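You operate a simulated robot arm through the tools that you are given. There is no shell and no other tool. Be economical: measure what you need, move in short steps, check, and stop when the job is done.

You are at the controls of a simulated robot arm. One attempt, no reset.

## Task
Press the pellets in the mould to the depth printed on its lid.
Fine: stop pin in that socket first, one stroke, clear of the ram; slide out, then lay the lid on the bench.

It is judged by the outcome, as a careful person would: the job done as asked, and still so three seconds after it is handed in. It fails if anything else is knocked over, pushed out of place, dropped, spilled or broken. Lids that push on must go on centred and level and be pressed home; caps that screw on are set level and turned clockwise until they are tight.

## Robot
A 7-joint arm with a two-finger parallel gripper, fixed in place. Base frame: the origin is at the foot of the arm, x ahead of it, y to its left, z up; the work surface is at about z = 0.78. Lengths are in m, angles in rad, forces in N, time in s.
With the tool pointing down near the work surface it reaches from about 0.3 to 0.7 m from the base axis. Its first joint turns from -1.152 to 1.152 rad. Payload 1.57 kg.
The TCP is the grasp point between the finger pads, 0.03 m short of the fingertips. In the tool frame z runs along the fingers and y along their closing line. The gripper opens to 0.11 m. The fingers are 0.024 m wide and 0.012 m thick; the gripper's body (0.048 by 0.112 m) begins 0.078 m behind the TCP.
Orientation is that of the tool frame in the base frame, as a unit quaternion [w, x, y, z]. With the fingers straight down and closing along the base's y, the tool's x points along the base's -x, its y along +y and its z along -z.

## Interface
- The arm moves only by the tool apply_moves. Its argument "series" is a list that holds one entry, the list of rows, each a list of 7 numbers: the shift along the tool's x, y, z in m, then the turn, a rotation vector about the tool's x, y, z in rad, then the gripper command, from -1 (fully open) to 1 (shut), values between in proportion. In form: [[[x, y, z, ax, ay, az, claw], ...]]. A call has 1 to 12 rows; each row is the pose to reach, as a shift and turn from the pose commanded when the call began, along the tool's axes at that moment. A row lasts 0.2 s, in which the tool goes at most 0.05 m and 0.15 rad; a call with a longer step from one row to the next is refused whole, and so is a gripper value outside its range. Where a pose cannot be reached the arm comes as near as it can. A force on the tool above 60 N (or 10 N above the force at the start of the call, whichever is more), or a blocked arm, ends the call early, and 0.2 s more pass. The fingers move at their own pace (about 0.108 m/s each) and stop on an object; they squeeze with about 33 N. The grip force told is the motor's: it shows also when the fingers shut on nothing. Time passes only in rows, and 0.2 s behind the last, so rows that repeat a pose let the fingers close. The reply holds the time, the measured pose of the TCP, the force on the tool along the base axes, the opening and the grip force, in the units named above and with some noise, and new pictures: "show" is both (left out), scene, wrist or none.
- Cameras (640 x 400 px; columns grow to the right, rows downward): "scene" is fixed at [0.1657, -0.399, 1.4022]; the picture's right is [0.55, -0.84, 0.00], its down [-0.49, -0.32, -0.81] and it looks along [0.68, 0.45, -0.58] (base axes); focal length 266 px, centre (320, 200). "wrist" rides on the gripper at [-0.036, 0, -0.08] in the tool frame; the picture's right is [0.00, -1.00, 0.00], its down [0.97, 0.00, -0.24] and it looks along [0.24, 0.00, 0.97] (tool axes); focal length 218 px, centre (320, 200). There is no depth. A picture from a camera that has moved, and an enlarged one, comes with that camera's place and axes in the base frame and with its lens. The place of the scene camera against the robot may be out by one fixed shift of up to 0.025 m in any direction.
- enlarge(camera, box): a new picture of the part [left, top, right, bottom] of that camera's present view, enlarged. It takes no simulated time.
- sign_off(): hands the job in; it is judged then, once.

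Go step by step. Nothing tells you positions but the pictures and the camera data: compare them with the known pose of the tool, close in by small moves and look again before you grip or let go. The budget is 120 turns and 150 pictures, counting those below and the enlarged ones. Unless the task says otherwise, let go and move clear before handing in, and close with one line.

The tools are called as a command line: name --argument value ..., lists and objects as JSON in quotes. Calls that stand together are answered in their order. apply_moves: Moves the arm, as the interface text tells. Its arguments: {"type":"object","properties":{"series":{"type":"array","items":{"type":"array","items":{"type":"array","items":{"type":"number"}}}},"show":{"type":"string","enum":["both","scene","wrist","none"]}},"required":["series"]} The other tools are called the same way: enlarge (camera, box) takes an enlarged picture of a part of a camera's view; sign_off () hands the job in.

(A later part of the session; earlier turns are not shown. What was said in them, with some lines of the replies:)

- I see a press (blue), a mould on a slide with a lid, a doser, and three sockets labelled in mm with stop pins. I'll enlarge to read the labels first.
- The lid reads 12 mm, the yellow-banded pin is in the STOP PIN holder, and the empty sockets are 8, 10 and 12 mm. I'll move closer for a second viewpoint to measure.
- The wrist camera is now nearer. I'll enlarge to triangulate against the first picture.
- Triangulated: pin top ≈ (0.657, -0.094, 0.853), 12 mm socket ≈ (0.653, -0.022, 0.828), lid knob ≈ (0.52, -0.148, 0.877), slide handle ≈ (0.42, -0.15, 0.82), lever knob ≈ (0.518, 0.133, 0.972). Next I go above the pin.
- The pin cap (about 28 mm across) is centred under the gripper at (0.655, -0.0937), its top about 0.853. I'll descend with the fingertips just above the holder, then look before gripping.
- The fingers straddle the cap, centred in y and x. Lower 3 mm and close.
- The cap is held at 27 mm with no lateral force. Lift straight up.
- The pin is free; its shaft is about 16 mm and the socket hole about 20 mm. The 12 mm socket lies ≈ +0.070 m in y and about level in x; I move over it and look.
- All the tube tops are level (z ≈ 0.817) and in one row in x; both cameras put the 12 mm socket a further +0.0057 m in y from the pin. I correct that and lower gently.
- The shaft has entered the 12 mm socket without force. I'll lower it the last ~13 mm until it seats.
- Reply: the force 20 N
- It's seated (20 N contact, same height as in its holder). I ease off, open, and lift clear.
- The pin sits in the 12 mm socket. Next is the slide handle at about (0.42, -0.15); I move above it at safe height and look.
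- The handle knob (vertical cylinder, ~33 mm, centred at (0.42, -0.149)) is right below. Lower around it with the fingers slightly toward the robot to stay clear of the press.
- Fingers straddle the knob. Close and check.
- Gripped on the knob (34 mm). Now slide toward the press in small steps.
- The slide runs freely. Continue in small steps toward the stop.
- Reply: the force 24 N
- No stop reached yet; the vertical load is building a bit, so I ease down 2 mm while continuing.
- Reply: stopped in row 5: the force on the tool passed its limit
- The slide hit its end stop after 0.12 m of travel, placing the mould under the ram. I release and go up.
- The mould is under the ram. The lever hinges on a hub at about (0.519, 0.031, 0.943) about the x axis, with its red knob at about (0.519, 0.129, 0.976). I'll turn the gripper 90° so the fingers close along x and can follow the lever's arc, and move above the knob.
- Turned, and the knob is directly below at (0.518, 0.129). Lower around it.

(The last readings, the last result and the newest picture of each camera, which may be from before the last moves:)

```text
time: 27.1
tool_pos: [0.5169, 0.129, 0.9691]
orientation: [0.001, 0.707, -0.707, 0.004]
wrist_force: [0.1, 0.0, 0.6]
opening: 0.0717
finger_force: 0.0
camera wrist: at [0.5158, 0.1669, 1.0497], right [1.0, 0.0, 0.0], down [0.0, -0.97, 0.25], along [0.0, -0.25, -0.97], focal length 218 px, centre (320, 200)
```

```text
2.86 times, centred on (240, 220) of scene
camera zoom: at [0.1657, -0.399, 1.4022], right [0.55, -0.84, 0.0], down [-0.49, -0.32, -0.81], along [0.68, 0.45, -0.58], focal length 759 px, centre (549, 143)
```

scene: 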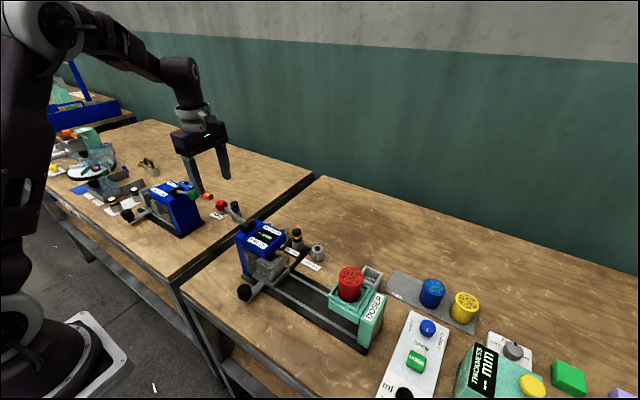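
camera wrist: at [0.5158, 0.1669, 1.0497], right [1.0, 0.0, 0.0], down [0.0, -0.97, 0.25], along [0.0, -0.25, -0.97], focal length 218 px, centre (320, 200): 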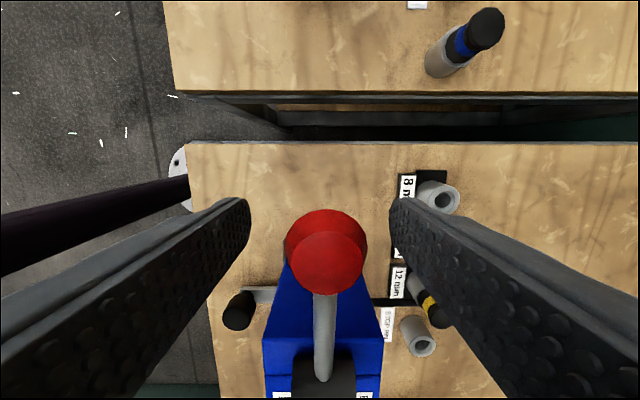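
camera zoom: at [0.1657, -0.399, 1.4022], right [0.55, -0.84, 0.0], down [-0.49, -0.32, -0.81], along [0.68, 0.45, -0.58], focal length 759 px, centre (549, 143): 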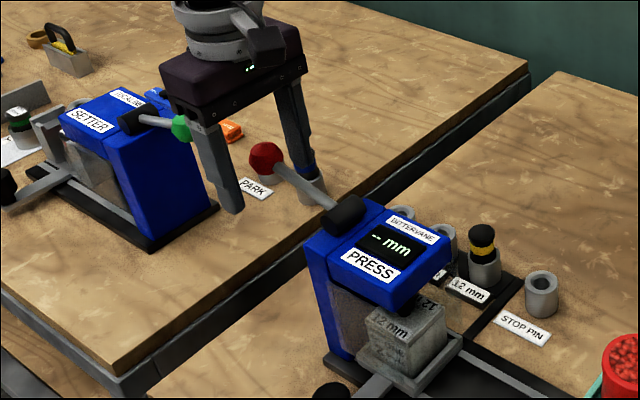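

The knob is centred between the fingers. Close.

apply_moves --series '[[[0, -0.001, -0.002, 0, 0, 0, 0.1], [0, -0.001, -0.002, 0, 0, 0, 0.5], [0, -0.001, -0.002, 0, 0, 0, 1], [0, -0.001, -0.002, 0, 0, 0, 1]]]' --show "wrist"

```text
time: 28.1
tool_pos: [0.5195, 0.1293, 0.9739]
orientation: [0.001, 0.708, -0.706, 0.004]
wrist_force: [17.8, 0.7, -3.3]
opening: 0.0311
finger_force: 40.3
camera wrist: at [0.5178, 0.1669, 1.0526], right [1.0, 0.0, 0.01], down [0.0, -0.97, 0.25], along [0.01, -0.25, -0.97], focal length 218 px, centre (320, 200)
```

wrist: 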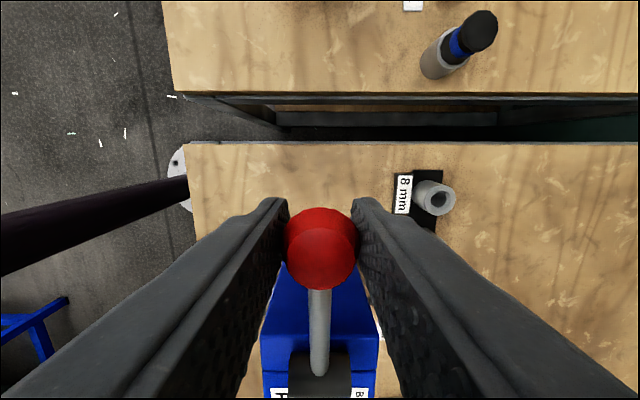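

Gripped, with some sideways load since the knob sits ~1.5 mm further in +x. I ease that and begin the downstroke along the arc, watching forces.

apply_moves --series '[[[0, -0.0018, 0, 0, 0, 0, 1], [-0.002, -0.0018, 0.007, 0, 0, 0, 1], [-0.0036, -0.0018, 0.014, 0, 0, 0, 1], [-0.0046, -0.0018, 0.021, 0, 0, 0, 1], [-0.0053, -0.0018, 0.0283, 0, 0, 0, 1]]]' --show "none"

enlarge --camera "scene" --box '[190, 170, 330, 310]'

```text
time: 29.3
tool_pos: [0.5208, 0.1317, 0.9455]
orientation: [0.003, 0.707, -0.707, 0.004]
wrist_force: [-12.3, -6.6, 11.0]
opening: 0.0314
finger_force: 39.8
```

```text
2.86 times, centred on (260, 240) of scene
camera zoom: at [0.1652, -0.3992, 1.4022], right [0.55, -0.84, 0.0], down [-0.49, -0.32, -0.81], along [0.68, 0.45, -0.58], focal length 759 px, centre (491, 86)
```

zoom: 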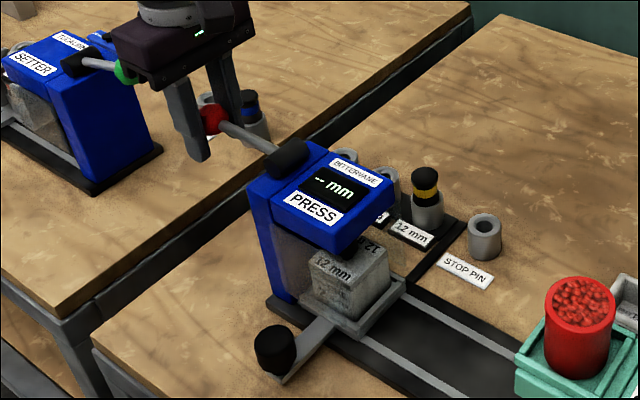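

The lever follows. Continue down the arc.

apply_moves --series '[[[0.001, 0.0008, 0.0072, 0, 0, 0, 1], [0.0015, 0.0008, 0.0144, 0, 0, 0, 1], [0.0025, 0.0008, 0.0215, 0, 0, 0, 1], [0.004, 0.0008, 0.0285, 0, 0, 0, 1], [0.006, 0.0008, 0.0354, 0, 0, 0, 1]]]' --show "none"

enlarge --camera "scene" --box '[190, 170, 330, 310]'

```text
time: 30.5
tool_pos: [0.5194, 0.1281, 0.9104]
orientation: [0.002, 0.708, -0.706, 0.004]
wrist_force: [-9.5, 7.1, 10.5]
opening: 0.0313
finger_force: 39.8
```

```text
2.86 times, centred on (260, 240) of scene
camera zoom: at [0.1653, -0.3988, 1.4024], right [0.55, -0.84, 0.0], down [-0.49, -0.32, -0.81], along [0.68, 0.45, -0.58], focal length 759 px, centre (491, 86)
```

zoom: 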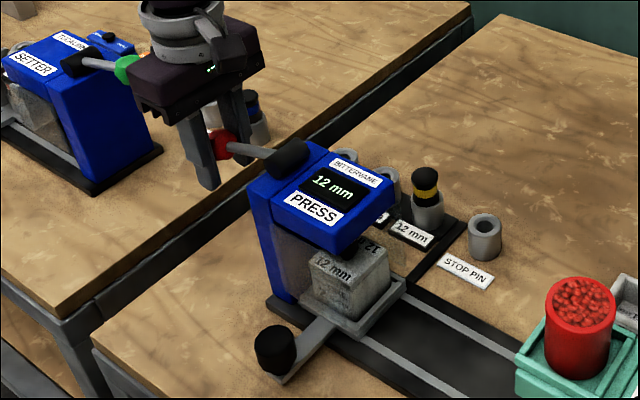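

The display now reads 12 mm. I'll check closely and ease down a bit to feel for the stop.

apply_moves --series '[[[0.001, 0.0006, 0.003, 0, 0, 0, 1], [0.002, 0.0006, 0.006, 0, 0, 0, 1], [0.003, 0.0006, 0.009, 0, 0, 0, 1]]]' --show "none"

enlarge --camera "scene" --box '[230, 200, 330, 300]'

```text
time: 31.3
tool_pos: [0.5197, 0.1242, 0.9027]
orientation: [0.0, 0.709, -0.706, 0.003]
wrist_force: [-12.1, 14.3, 26.3]
opening: 0.0314
finger_force: 39.9
```

```text
4.00 times, centred on (280, 250) of scene
camera zoom: at [0.165, -0.3987, 1.4024], right [0.55, -0.84, 0.0], down [-0.49, -0.32, -0.81], along [0.68, 0.45, -0.58], focal length 1063 px, centre (480, 0)
```

zoom: 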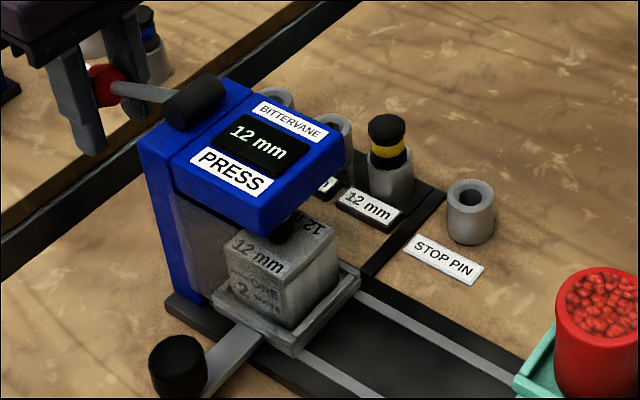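

Reads 12 mm with 26 N resistance. I press a few mm further to confirm the hard stop.

apply_moves --series '[[[-0.0015, 0.001, 0.002, 0, 0, 0, 1], [-0.0015, 0.001, 0.005, 0, 0, 0, 1], [-0.001, 0.001, 0.008, 0, 0, 0, 1], [-0.0005, 0.001, 0.011, 0, 0, 0, 1]]]' --show "none"

enlarge --camera "scene" --box '[190, 170, 330, 310]'

```text
time: 32.3
tool_pos: [0.5205, 0.1243, 0.8901]
orientation: [-0.001, 0.707, -0.707, 0.005]
wrist_force: [13.8, -1.1, 29.9]
opening: 0.0313
finger_force: 39.8
```

```text
2.86 times, centred on (260, 240) of scene
camera zoom: at [0.1656, -0.3991, 1.4022], right [0.55, -0.84, 0.0], down [-0.49, -0.32, -0.81], along [0.68, 0.45, -0.58], focal length 759 px, centre (491, 86)
```

zoom: 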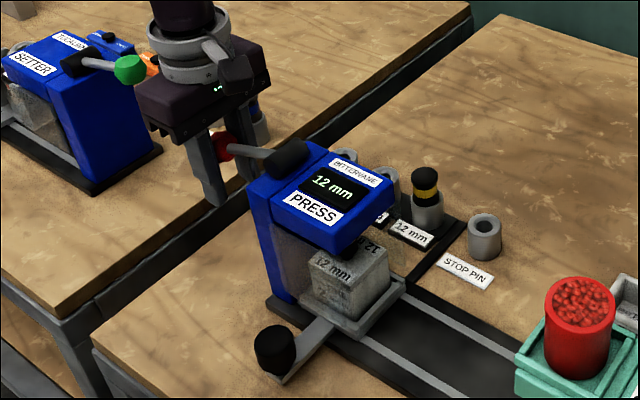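

The lever no longer moves—the fingers slid on the knob—so it's at the hard stop at 12 mm. I open, raise back to knob height, and see whether the lever returns by itself.

apply_moves --series '[[[0, 0, 0, 0, 0, 0, 0.2], [0, 0, 0, 0, 0, 0, -0.2], [0, 0, -0.008, 0, 0, 0, -0.2], [0, 0, -0.016, 0, 0, 0, -0.2], [0, 0, -0.016, 0, 0, 0, -0.2]]]' --show "wrist"

enlarge --camera "scene" --box '[190, 170, 330, 310]'

```text
time: 33.5
tool_pos: [0.5198, 0.1241, 0.906]
orientation: [0.001, 0.707, -0.707, 0.004]
wrist_force: [-1.1, -0.6, -0.4]
opening: 0.0659
finger_force: 0.0
camera wrist: at [0.5166, 0.162, 0.9857], right [1.0, 0.0, 0.0], down [0.0, -0.97, 0.25], along [0.0, -0.25, -0.97], focal length 218 px, centre (320, 200)
```

wrist: 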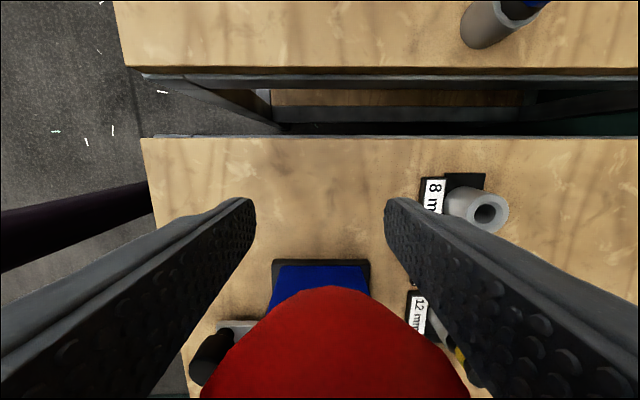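

```text
2.86 times, centred on (260, 240) of scene
camera zoom: at [0.1657, -0.399, 1.4022], right [0.55, -0.84, 0.0], down [-0.49, -0.32, -0.81], along [0.68, 0.45, -0.58], focal length 759 px, centre (491, 86)
```

zoom: 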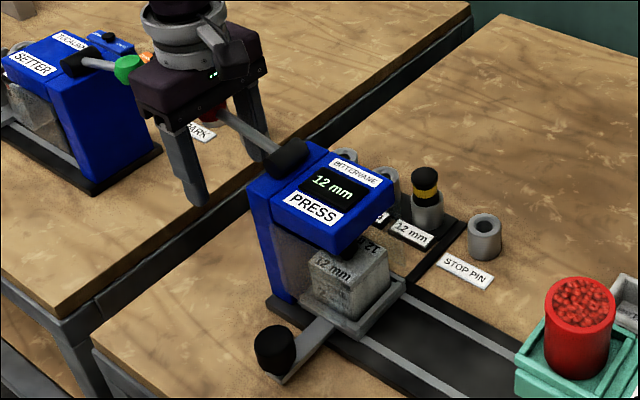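

The lever sprang back up between the fingers, and the display still reads 12 mm. I raise straight up clear of the lever.

apply_moves --series '[[[0, 0, -0.03, 0, 0, 0, -0.3], [0, 0, -0.07, 0, 0, 0, -0.3], [0, 0, -0.11, 0, 0, 0, -0.3], [0, 0, -0.15, 0, 0, 0, -0.3], [0, 0, -0.16, 0, 0, 0, -0.3]]]' --show "both"

enlarge --camera "scene" --box '[190, 170, 330, 310]'

```text
time: 34.7
tool_pos: [0.519, 0.1253, 1.0662]
orientation: [0.002, 0.708, -0.706, 0.003]
wrist_force: [-1.0, 0.4, -0.3]
opening: 0.0717
finger_force: 0.2
camera wrist: at [0.5173, 0.1626, 1.1461], right [1.0, 0.0, 0.0], down [0.0, -0.97, 0.25], along [0.0, -0.25, -0.97], focal length 218 px, centre (320, 200)
```

scene: 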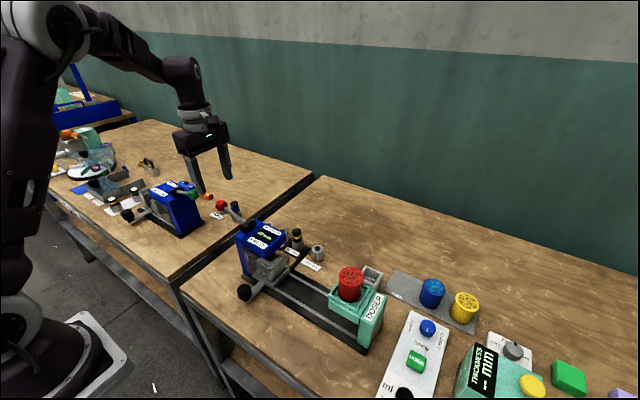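
wrist: 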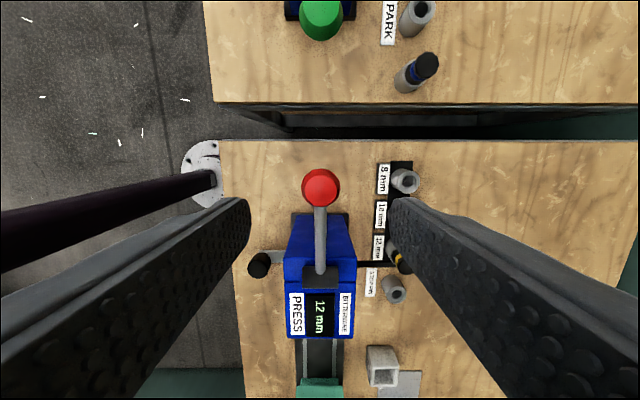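

```text
2.86 times, centred on (260, 240) of scene
camera zoom: at [0.1657, -0.399, 1.4022], right [0.55, -0.84, 0.0], down [-0.49, -0.32, -0.81], along [0.68, 0.45, -0.58], focal length 759 px, centre (491, 86)
```

zoom: 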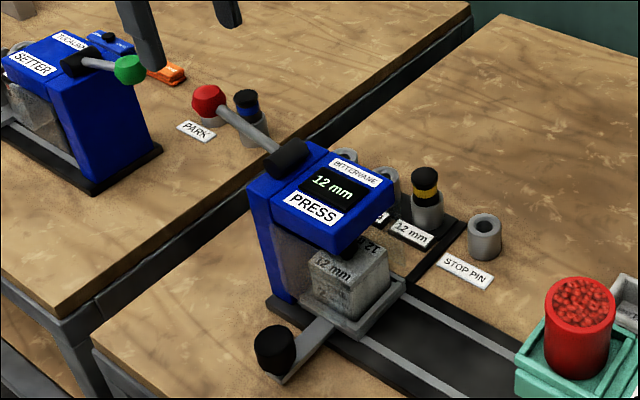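

The lever is up and the ram clear; display holds 12 mm. I turn the gripper back and go above the slide handle at about (0.416, -0.030).

apply_moves --series '[[[0.014, 0.0095, 0, 0, 0, 0.143, -0.3], [0.028, 0.019, 0, 0, 0, 0.286, -0.3], [0.042, 0.0285, 0, 0, 0, 0.429, -0.3], [0.056, 0.038, 0, 0, 0, 0.572, -0.3], [0.07, 0.0475, 0, 0, 0, 0.715, -0.3], [0.084, 0.057, 0, 0, 0, 0.858, -0.3], [0.098, 0.0665, 0, 0, 0, 1.001, -0.3], [0.112, 0.076, 0, 0, 0, 1.144, -0.3], [0.126, 0.0855, 0, 0, 0, 1.287, -0.3], [0.14, 0.095, 0, 0, 0, 1.43, -0.3], [0.1555, 0.1035, 0.02, 0, 0, 1.571, -0.3], [0.1555, 0.1035, 0.05, 0, 0, 1.571, -0.3]]]' --show "wrist"

```text
time: 37.3
tool_pos: [0.4147, -0.0317, 1.0178]
orientation: [0.001, 0.0, 1.0, -0.004]
wrist_force: [0.4, 0.0, -0.2]
opening: 0.0716
finger_force: 0.0
camera wrist: at [0.4491, -0.0293, 1.0975], right [0.0, -1.0, 0.01], down [-0.97, 0.0, 0.24], along [-0.24, -0.01, -0.97], focal length 218 px, centre (320, 200)
```

wrist: 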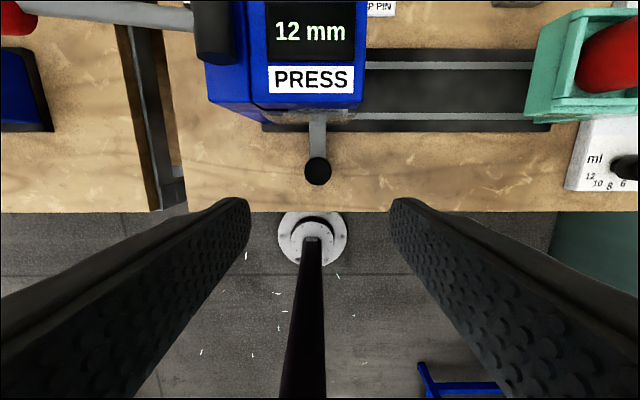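

Straight above the handle. Descend around it and grip.

apply_moves --series '[[[0, 0.001, 0.04, -0.004, 0, 0, -0.3], [0, 0.001, 0.08, -0.008, 0, 0, -0.3], [0, 0.0015, 0.12, -0.008, 0, 0, -0.3], [0, 0.0015, 0.15, -0.008, 0, 0, -0.3], [0, 0.0015, 0.17, -0.008, 0, 0, -0.3], [0, 0.0015, 0.178, -0.008, 0, 0, -0.3], [0, 0.0015, 0.178, -0.008, 0, 0, 0.3], [0, 0.0015, 0.178, -0.008, 0, 0, 1], [0, 0.0015, 0.178, -0.008, 0, 0, 1]]]' --show "wrist"

```text
time: 39.3
tool_pos: [0.417, -0.0295, 0.8375]
orientation: [0.002, 0.0, 1.0, 0.0]
wrist_force: [0.0, -12.7, -12.5]
opening: 0.0337
finger_force: 41.7
camera wrist: at [0.4504, -0.0286, 0.9179], right [0.0, -1.0, 0.0], down [-0.97, 0.0, 0.24], along [-0.24, 0.0, -0.97], focal length 218 px, centre (320, 200)
```

wrist: 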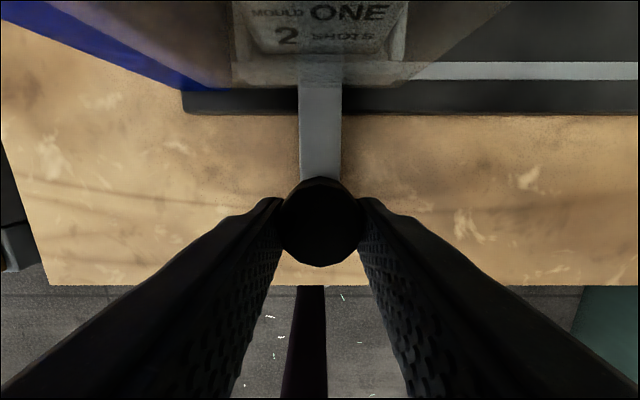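

Gripped. Slide the mould back out to where it was (about 0.117 m), gently.

apply_moves --series '[[[0, -0.005, 0.001, 0, 0, 0, 1], [0, -0.015, 0.001, 0, 0, 0, 1], [0, -0.03, 0.001, 0, 0, 0, 1], [0, -0.045, 0.001, 0, 0, 0, 1], [0, -0.06, 0.001, 0, 0, 0, 1], [0, -0.075, 0.001, 0, 0, 0, 1], [0, -0.09, 0.001, 0, 0, 0, 1], [0, -0.105, 0.001, 0, 0, 0, 1], [0, -0.115, 0.001, 0, 0, 0, 1], [0, -0.119, 0.001, 0, 0, 0, 1]]]' --show "scene"

enlarge --camera "scene" --box '[220, 210, 390, 350]'

```text
time: 41.5
tool_pos: [0.4156, -0.1497, 0.8383]
orientation: [0.002, -0.002, 1.0, 0.0]
wrist_force: [13.4, -0.1, -25.0]
opening: 0.0343
finger_force: 41.3
```

scene: 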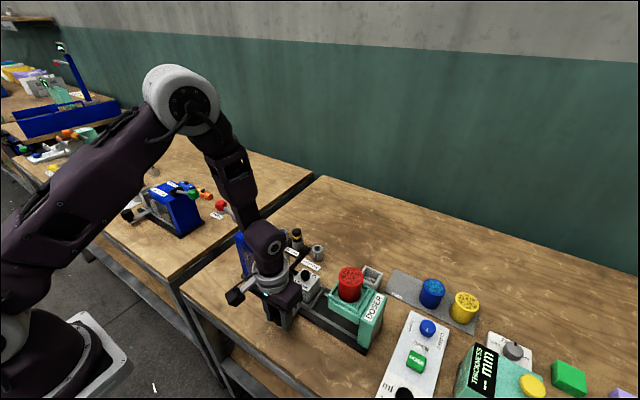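

```text
2.86 times, centred on (305, 280) of scene
camera zoom: at [0.1664, -0.3991, 1.4021], right [0.55, -0.84, 0.0], down [-0.49, -0.32, -0.81], along [0.68, 0.45, -0.58], focal length 759 px, centre (363, -29)
```

zoom: 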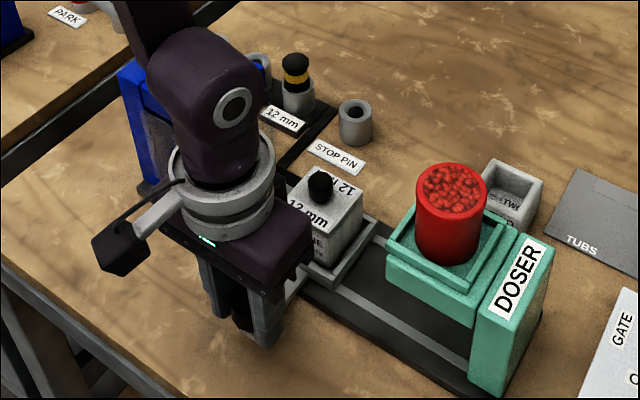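

The slide is back out. I relieve the load, release, rise and move above the lid knob.

apply_moves --series '[[[0, 0, 0.0015, 0, 0, 0, 1], [0, 0, 0.0015, 0, 0, 0, 0.2], [0, 0, 0.0015, 0, 0, 0, -0.2], [0, 0, 0, 0, 0, 0, -0.2], [0, 0, -0.04, 0, 0, 0, -0.2], [0, 0, -0.08, 0, 0, 0, -0.2], [0, 0, -0.12, 0, 0, 0, -0.2], [-0.04, 0, -0.13, 0, 0, 0, -0.2], [-0.08, 0, -0.13, 0, 0, 0, -0.2], [-0.103, 0, -0.13, 0, 0, 0, -0.2], [-0.103, 0, -0.13, 0, 0, 0, -0.2]]]' --show "both"

enlarge --camera "wrist" --box '[220, 100, 420, 260]'

enlarge --camera "scene" --box '[220, 210, 390, 350]'

```text
time: 43.9
tool_pos: [0.5172, -0.1473, 0.967]
orientation: [0.002, -0.001, 1.0, -0.001]
wrist_force: [1.0, 1.1, 0.3]
opening: 0.0661
finger_force: 0.1
camera wrist: at [0.551, -0.1475, 1.0466], right [0.0, -1.0, 0.0], down [-0.97, 0.0, 0.24], along [-0.24, 0.0, -0.97], focal length 218 px, centre (320, 200)
```

scene: 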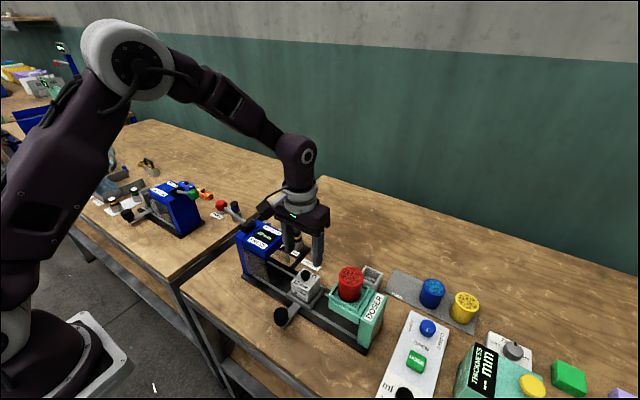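
wrist: 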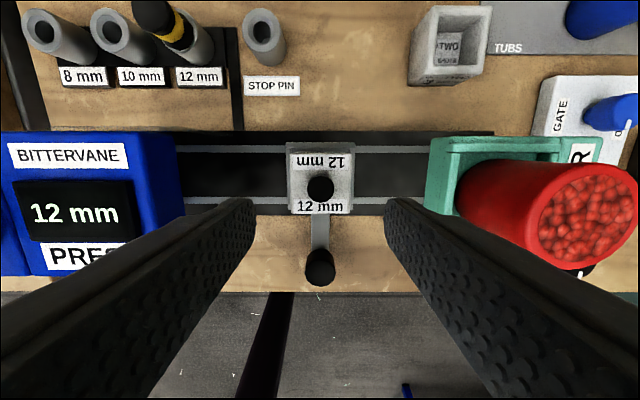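

```text
2.50 times, centred on (320, 180) of wrist
camera zoom: at [0.551, -0.1475, 1.0466], right [0.0, -1.0, 0.0], down [-0.97, 0.0, 0.24], along [-0.24, 0.0, -0.97], focal length 546 px, centre (320, 250)
```

zoom: 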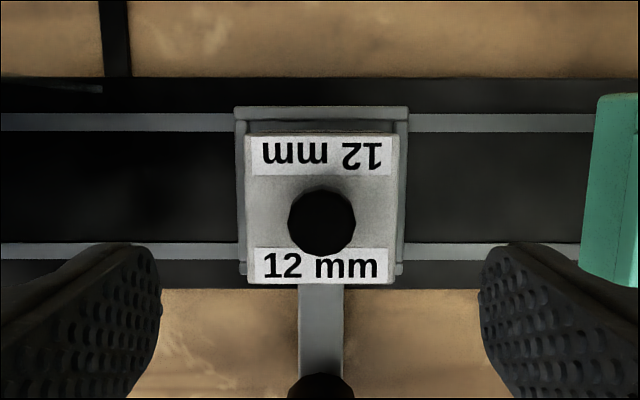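

```text
2.86 times, centred on (305, 280) of scene
camera zoom: at [0.1657, -0.399, 1.4022], right [0.55, -0.84, 0.0], down [-0.49, -0.32, -0.81], along [0.68, 0.45, -0.58], focal length 759 px, centre (363, -29)
```

zoom: 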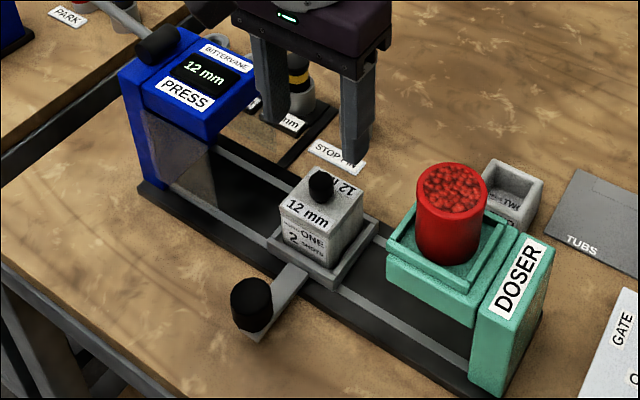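

The lid knob (~21 mm) is at (0.519, -0.148), top ≈ 0.877. Lower so the fingertips stop just above the lid plate, then look.

apply_moves --series '[[[-0.0015, -0.0007, 0.03, 0, 0, 0, 0.1], [-0.0015, -0.0007, 0.055, 0, 0, 0, 0.1], [-0.0015, -0.0007, 0.07, 0, 0, 0, 0.1], [-0.0015, -0.0007, 0.074, 0, 0, 0, 0.1], [-0.0015, -0.0007, 0.074, 0, 0, 0, 0.1]]]' --show "wrist"

enlarge --camera "scene" --box '[260, 230, 350, 310]'

```text
time: 45.1
tool_pos: [0.5201, -0.1514, 0.8935]
orientation: [0.002, -0.001, 1.0, 0.0]
wrist_force: [0.1, 0.2, 0.5]
opening: 0.0498
finger_force: 0.0
camera wrist: at [0.5541, -0.1498, 0.9736], right [0.0, -1.0, 0.0], down [-0.97, 0.0, 0.24], along [-0.24, 0.0, -0.97], focal length 218 px, centre (320, 200)
```

wrist: 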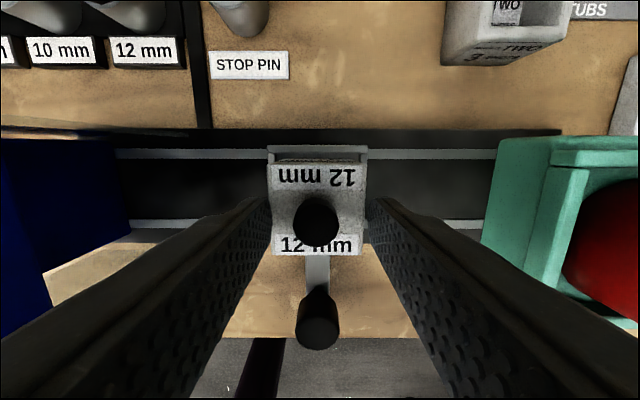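

```text
5.00 times, centred on (305, 270) of scene
camera zoom: at [0.1657, -0.399, 1.4022], right [0.55, -0.84, 0.0], down [-0.49, -0.32, -0.81], along [0.68, 0.45, -0.58], focal length 1329 px, centre (395, -150)
```

zoom: 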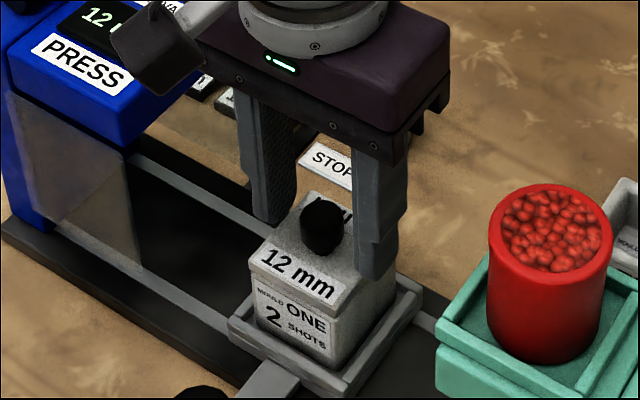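

Well centred with the tips just above the lid. Lower 3 mm and close on the knob.

apply_moves --series '[[[0, 0.001, 0.0015, 0, 0, 0, 0.1], [0, 0.001, 0.003, 0, 0, 0, 0.1], [0, 0.001, 0.003, 0, 0, 0, 0.5], [0, 0.001, 0.003, 0, 0, 0, 1], [0, 0.001, 0.003, 0, 0, 0, 1]]]' --show "none"

enlarge --camera "scene" --box '[260, 230, 350, 310]'

```text
time: 46.3
tool_pos: [0.5203, -0.1484, 0.8914]
orientation: [0.002, -0.001, 1.0, 0.0]
wrist_force: [-0.3, -0.1, -0.2]
opening: 0.0207
finger_force: 33.2
```

```text
5.00 times, centred on (305, 270) of scene
camera zoom: at [0.1657, -0.399, 1.4022], right [0.55, -0.84, 0.0], down [-0.49, -0.32, -0.81], along [0.68, 0.45, -0.58], focal length 1329 px, centre (395, -150)
```

zoom: 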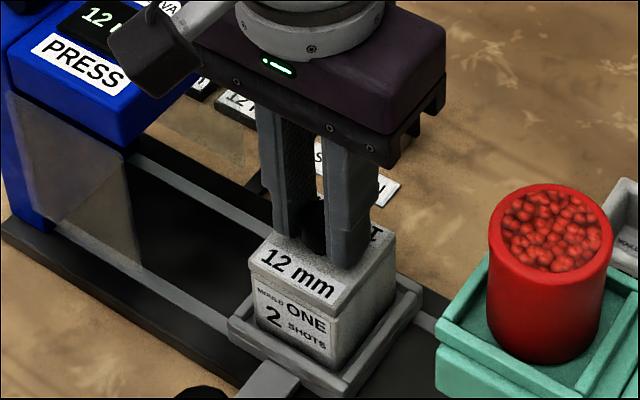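

The knob is held (21 mm). Lift slowly and check that only the lid comes.

apply_moves --series '[[[0, 0, -0.004, 0, 0, 0, 1], [0, 0, -0.008, 0, 0, 0, 1], [0, 0, -0.014, 0, 0, 0, 1], [0, 0, -0.022, 0, 0, 0, 1], [0, 0, -0.03, 0, 0, 0, 1]]]' --show "none"

enlarge --camera "scene" --box '[260, 230, 350, 310]'

```text
time: 47.5
tool_pos: [0.5204, -0.1477, 0.922]
orientation: [0.001, -0.001, 1.0, 0.0]
wrist_force: [-0.5, -0.3, -1.4]
opening: 0.0208
finger_force: 33.0
```

```text
5.00 times, centred on (305, 270) of scene
camera zoom: at [0.1657, -0.399, 1.4022], right [0.55, -0.84, 0.0], down [-0.49, -0.32, -0.81], along [0.68, 0.45, -0.58], focal length 1329 px, centre (395, -150)
```

zoom: 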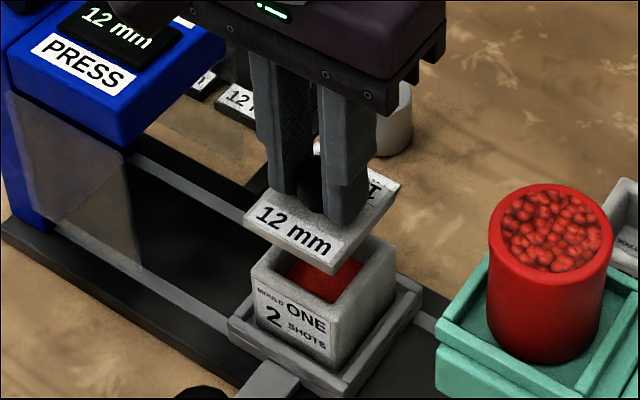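

Only the lid came up, and the pressed pellets show inside the mould. I'll lay it on the clear bench behind the track, about (0.645, -0.178), between the STOP PIN label and mould TWO.

apply_moves --series '[[[0, 0, -0.03, 0, 0, 0, 1], [-0.04, 0, -0.03, 0, 0, 0, 1], [-0.08, -0.005, -0.03, 0, 0, 0, 1], [-0.115, -0.02, -0.03, 0, 0, 0, 1], [-0.125, -0.03, -0.03, 0, 0, 0, 1], [-0.125, -0.03, 0.01, 0, 0, 0, 1], [-0.125, -0.03, 0.04, 0, 0, 0, 1], [-0.125, -0.03, 0.05, 0, 0, 0, 1], [-0.125, -0.03, 0.05, 0, 0, 0, 1]]]' --show "both"

enlarge --camera "scene" --box '[270, 210, 400, 310]'

```text
time: 49.5
tool_pos: [0.6443, -0.1783, 0.8714]
orientation: [0.001, 0.0, 1.0, 0.0]
wrist_force: [0.3, -0.4, -0.3]
opening: 0.0208
finger_force: 32.9
camera wrist: at [0.6792, -0.1769, 0.9516], right [0.0, -1.0, 0.0], down [-0.97, 0.0, 0.24], along [-0.24, 0.0, -0.97], focal length 218 px, centre (320, 200)
```

scene: 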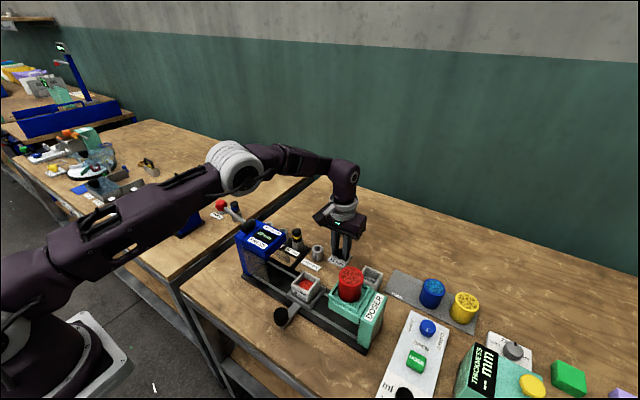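
wrist: 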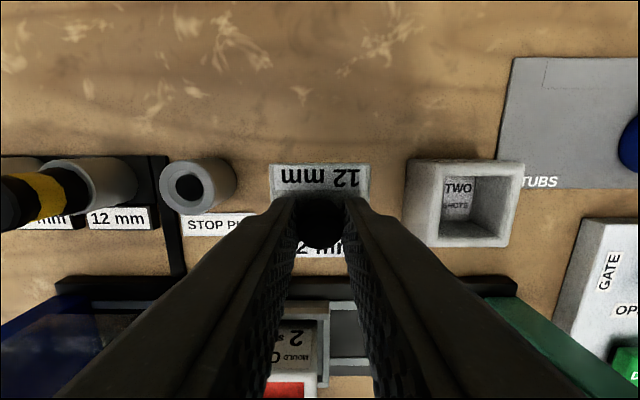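

```text
4.00 times, centred on (335, 260) of scene
camera zoom: at [0.1657, -0.399, 1.4022], right [0.55, -0.84, 0.0], down [-0.49, -0.32, -0.81], along [0.68, 0.45, -0.58], focal length 1063 px, centre (260, -40)
```

zoom: 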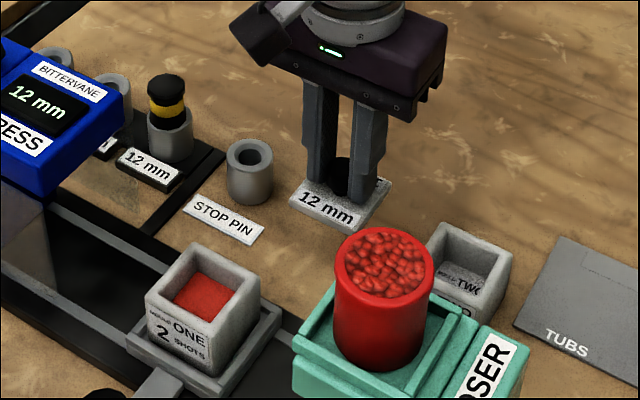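

The spot beneath is clear. Lower most of the way, then in small steps.

apply_moves --series '[[[0, 0, 0.015, 0, 0, 0, 1], [0, 0, 0.03, 0, 0, 0, 1], [0, 0, 0.04, 0, 0, 0, 1], [0, 0, 0.046, 0, 0, 0, 1], [0, 0, 0.049, 0, 0, 0, 1], [0, 0, 0.049, 0, 0, 0, 1]]]' --show "none"

enlarge --camera "scene" --box '[310, 230, 380, 290]'

```text
time: 50.9
tool_pos: [0.6452, -0.1795, 0.8237]
orientation: [0.003, -0.002, 1.0, -0.001]
wrist_force: [0.1, 0.3, 22.2]
opening: 0.0209
finger_force: 33.3
```

```text
6.67 times, centred on (345, 260) of scene
camera zoom: at [0.1653, -0.3989, 1.4023], right [0.55, -0.84, 0.0], down [-0.49, -0.32, -0.81], along [0.68, 0.45, -0.58], focal length 1772 px, centre (153, -200)
```

zoom: 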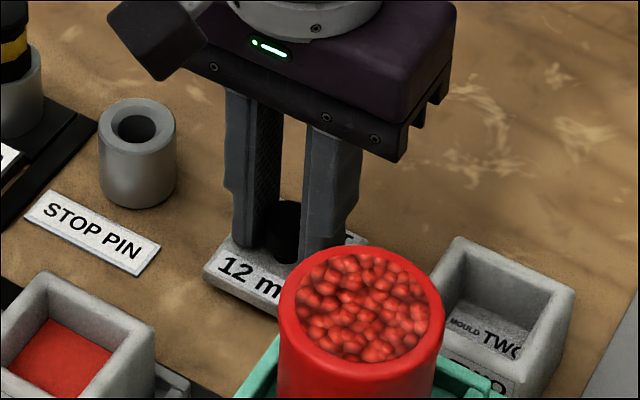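

The lid is on the bench (22 N contact). I ease off a hair, open and rise clear.

apply_moves --series '[[[0, 0, -0.0012, 0, 0, 0, 1], [0, 0, -0.0012, 0, 0, 0, 0.4], [0, 0, -0.0012, 0, 0, 0, 0.1], [0, 0, -0.0012, 0, 0, 0, 0.1], [0, 0, -0.02, 0, 0, 0, 0.1], [0, 0, -0.06, 0, 0, 0, 0.1], [0, 0, -0.11, 0, 0, 0, 0.1], [0, 0, -0.16, 0, 0, 0, 0.1], [0, 0, -0.2, 0, 0, 0, 0.1], [0, 0, -0.2, 0, 0, 0, 0.1]]]' --show "both"

enlarge --camera "scene" --box '[210, 190, 400, 350]'

```text
time: 53.1
tool_pos: [0.643, -0.1791, 1.0216]
orientation: [0.002, -0.001, 1.0, -0.001]
wrist_force: [-0.3, 0.1, 0.0]
opening: 0.0497
finger_force: 0.0
camera wrist: at [0.6789, -0.1776, 1.1023], right [0.0, -1.0, 0.0], down [-0.97, 0.0, 0.24], along [-0.24, 0.0, -0.97], focal length 218 px, centre (320, 200)
```

scene: 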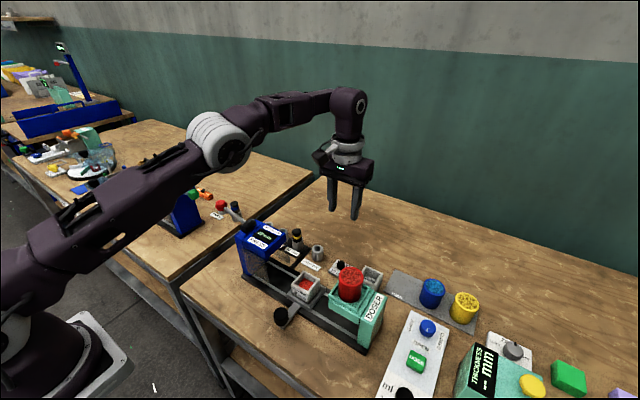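
wrist: 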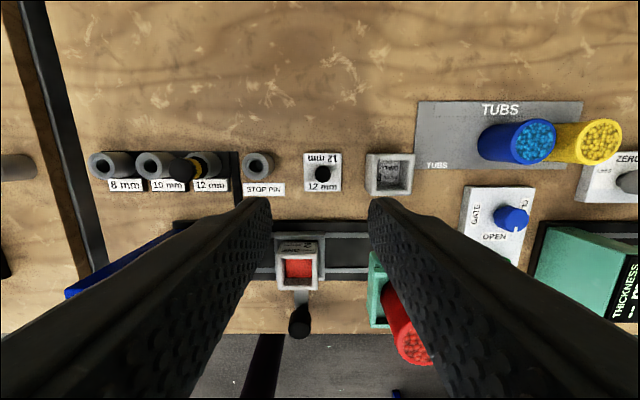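

```text
2.50 times, centred on (305, 270) of scene
camera zoom: at [0.1657, -0.399, 1.4022], right [0.55, -0.84, 0.0], down [-0.49, -0.32, -0.81], along [0.68, 0.45, -0.58], focal length 664 px, centre (358, 25)
```

zoom: 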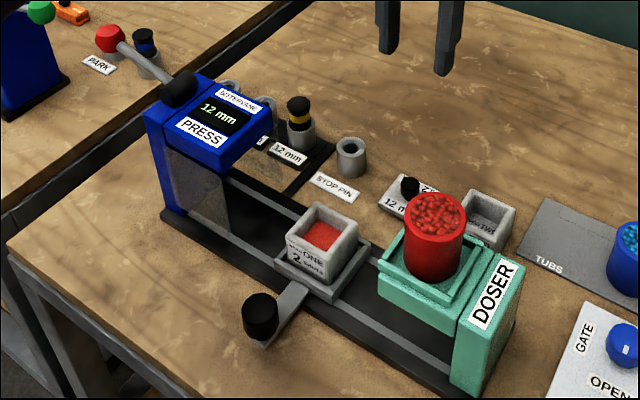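

The lid lies flat on the bench and the mould is out with its pellets pressed. The pin is in the 12 mm socket, the lever is up, the display reads 12 mm, and nothing else has moved, so I'm handing in.

sign_off

```text
The job is handed in.
```

The pellets are pressed to 12 mm as the lid says, in one stroke with the stop pin in the 12 mm socket; the mould is slid back out and its lid is on the bench.
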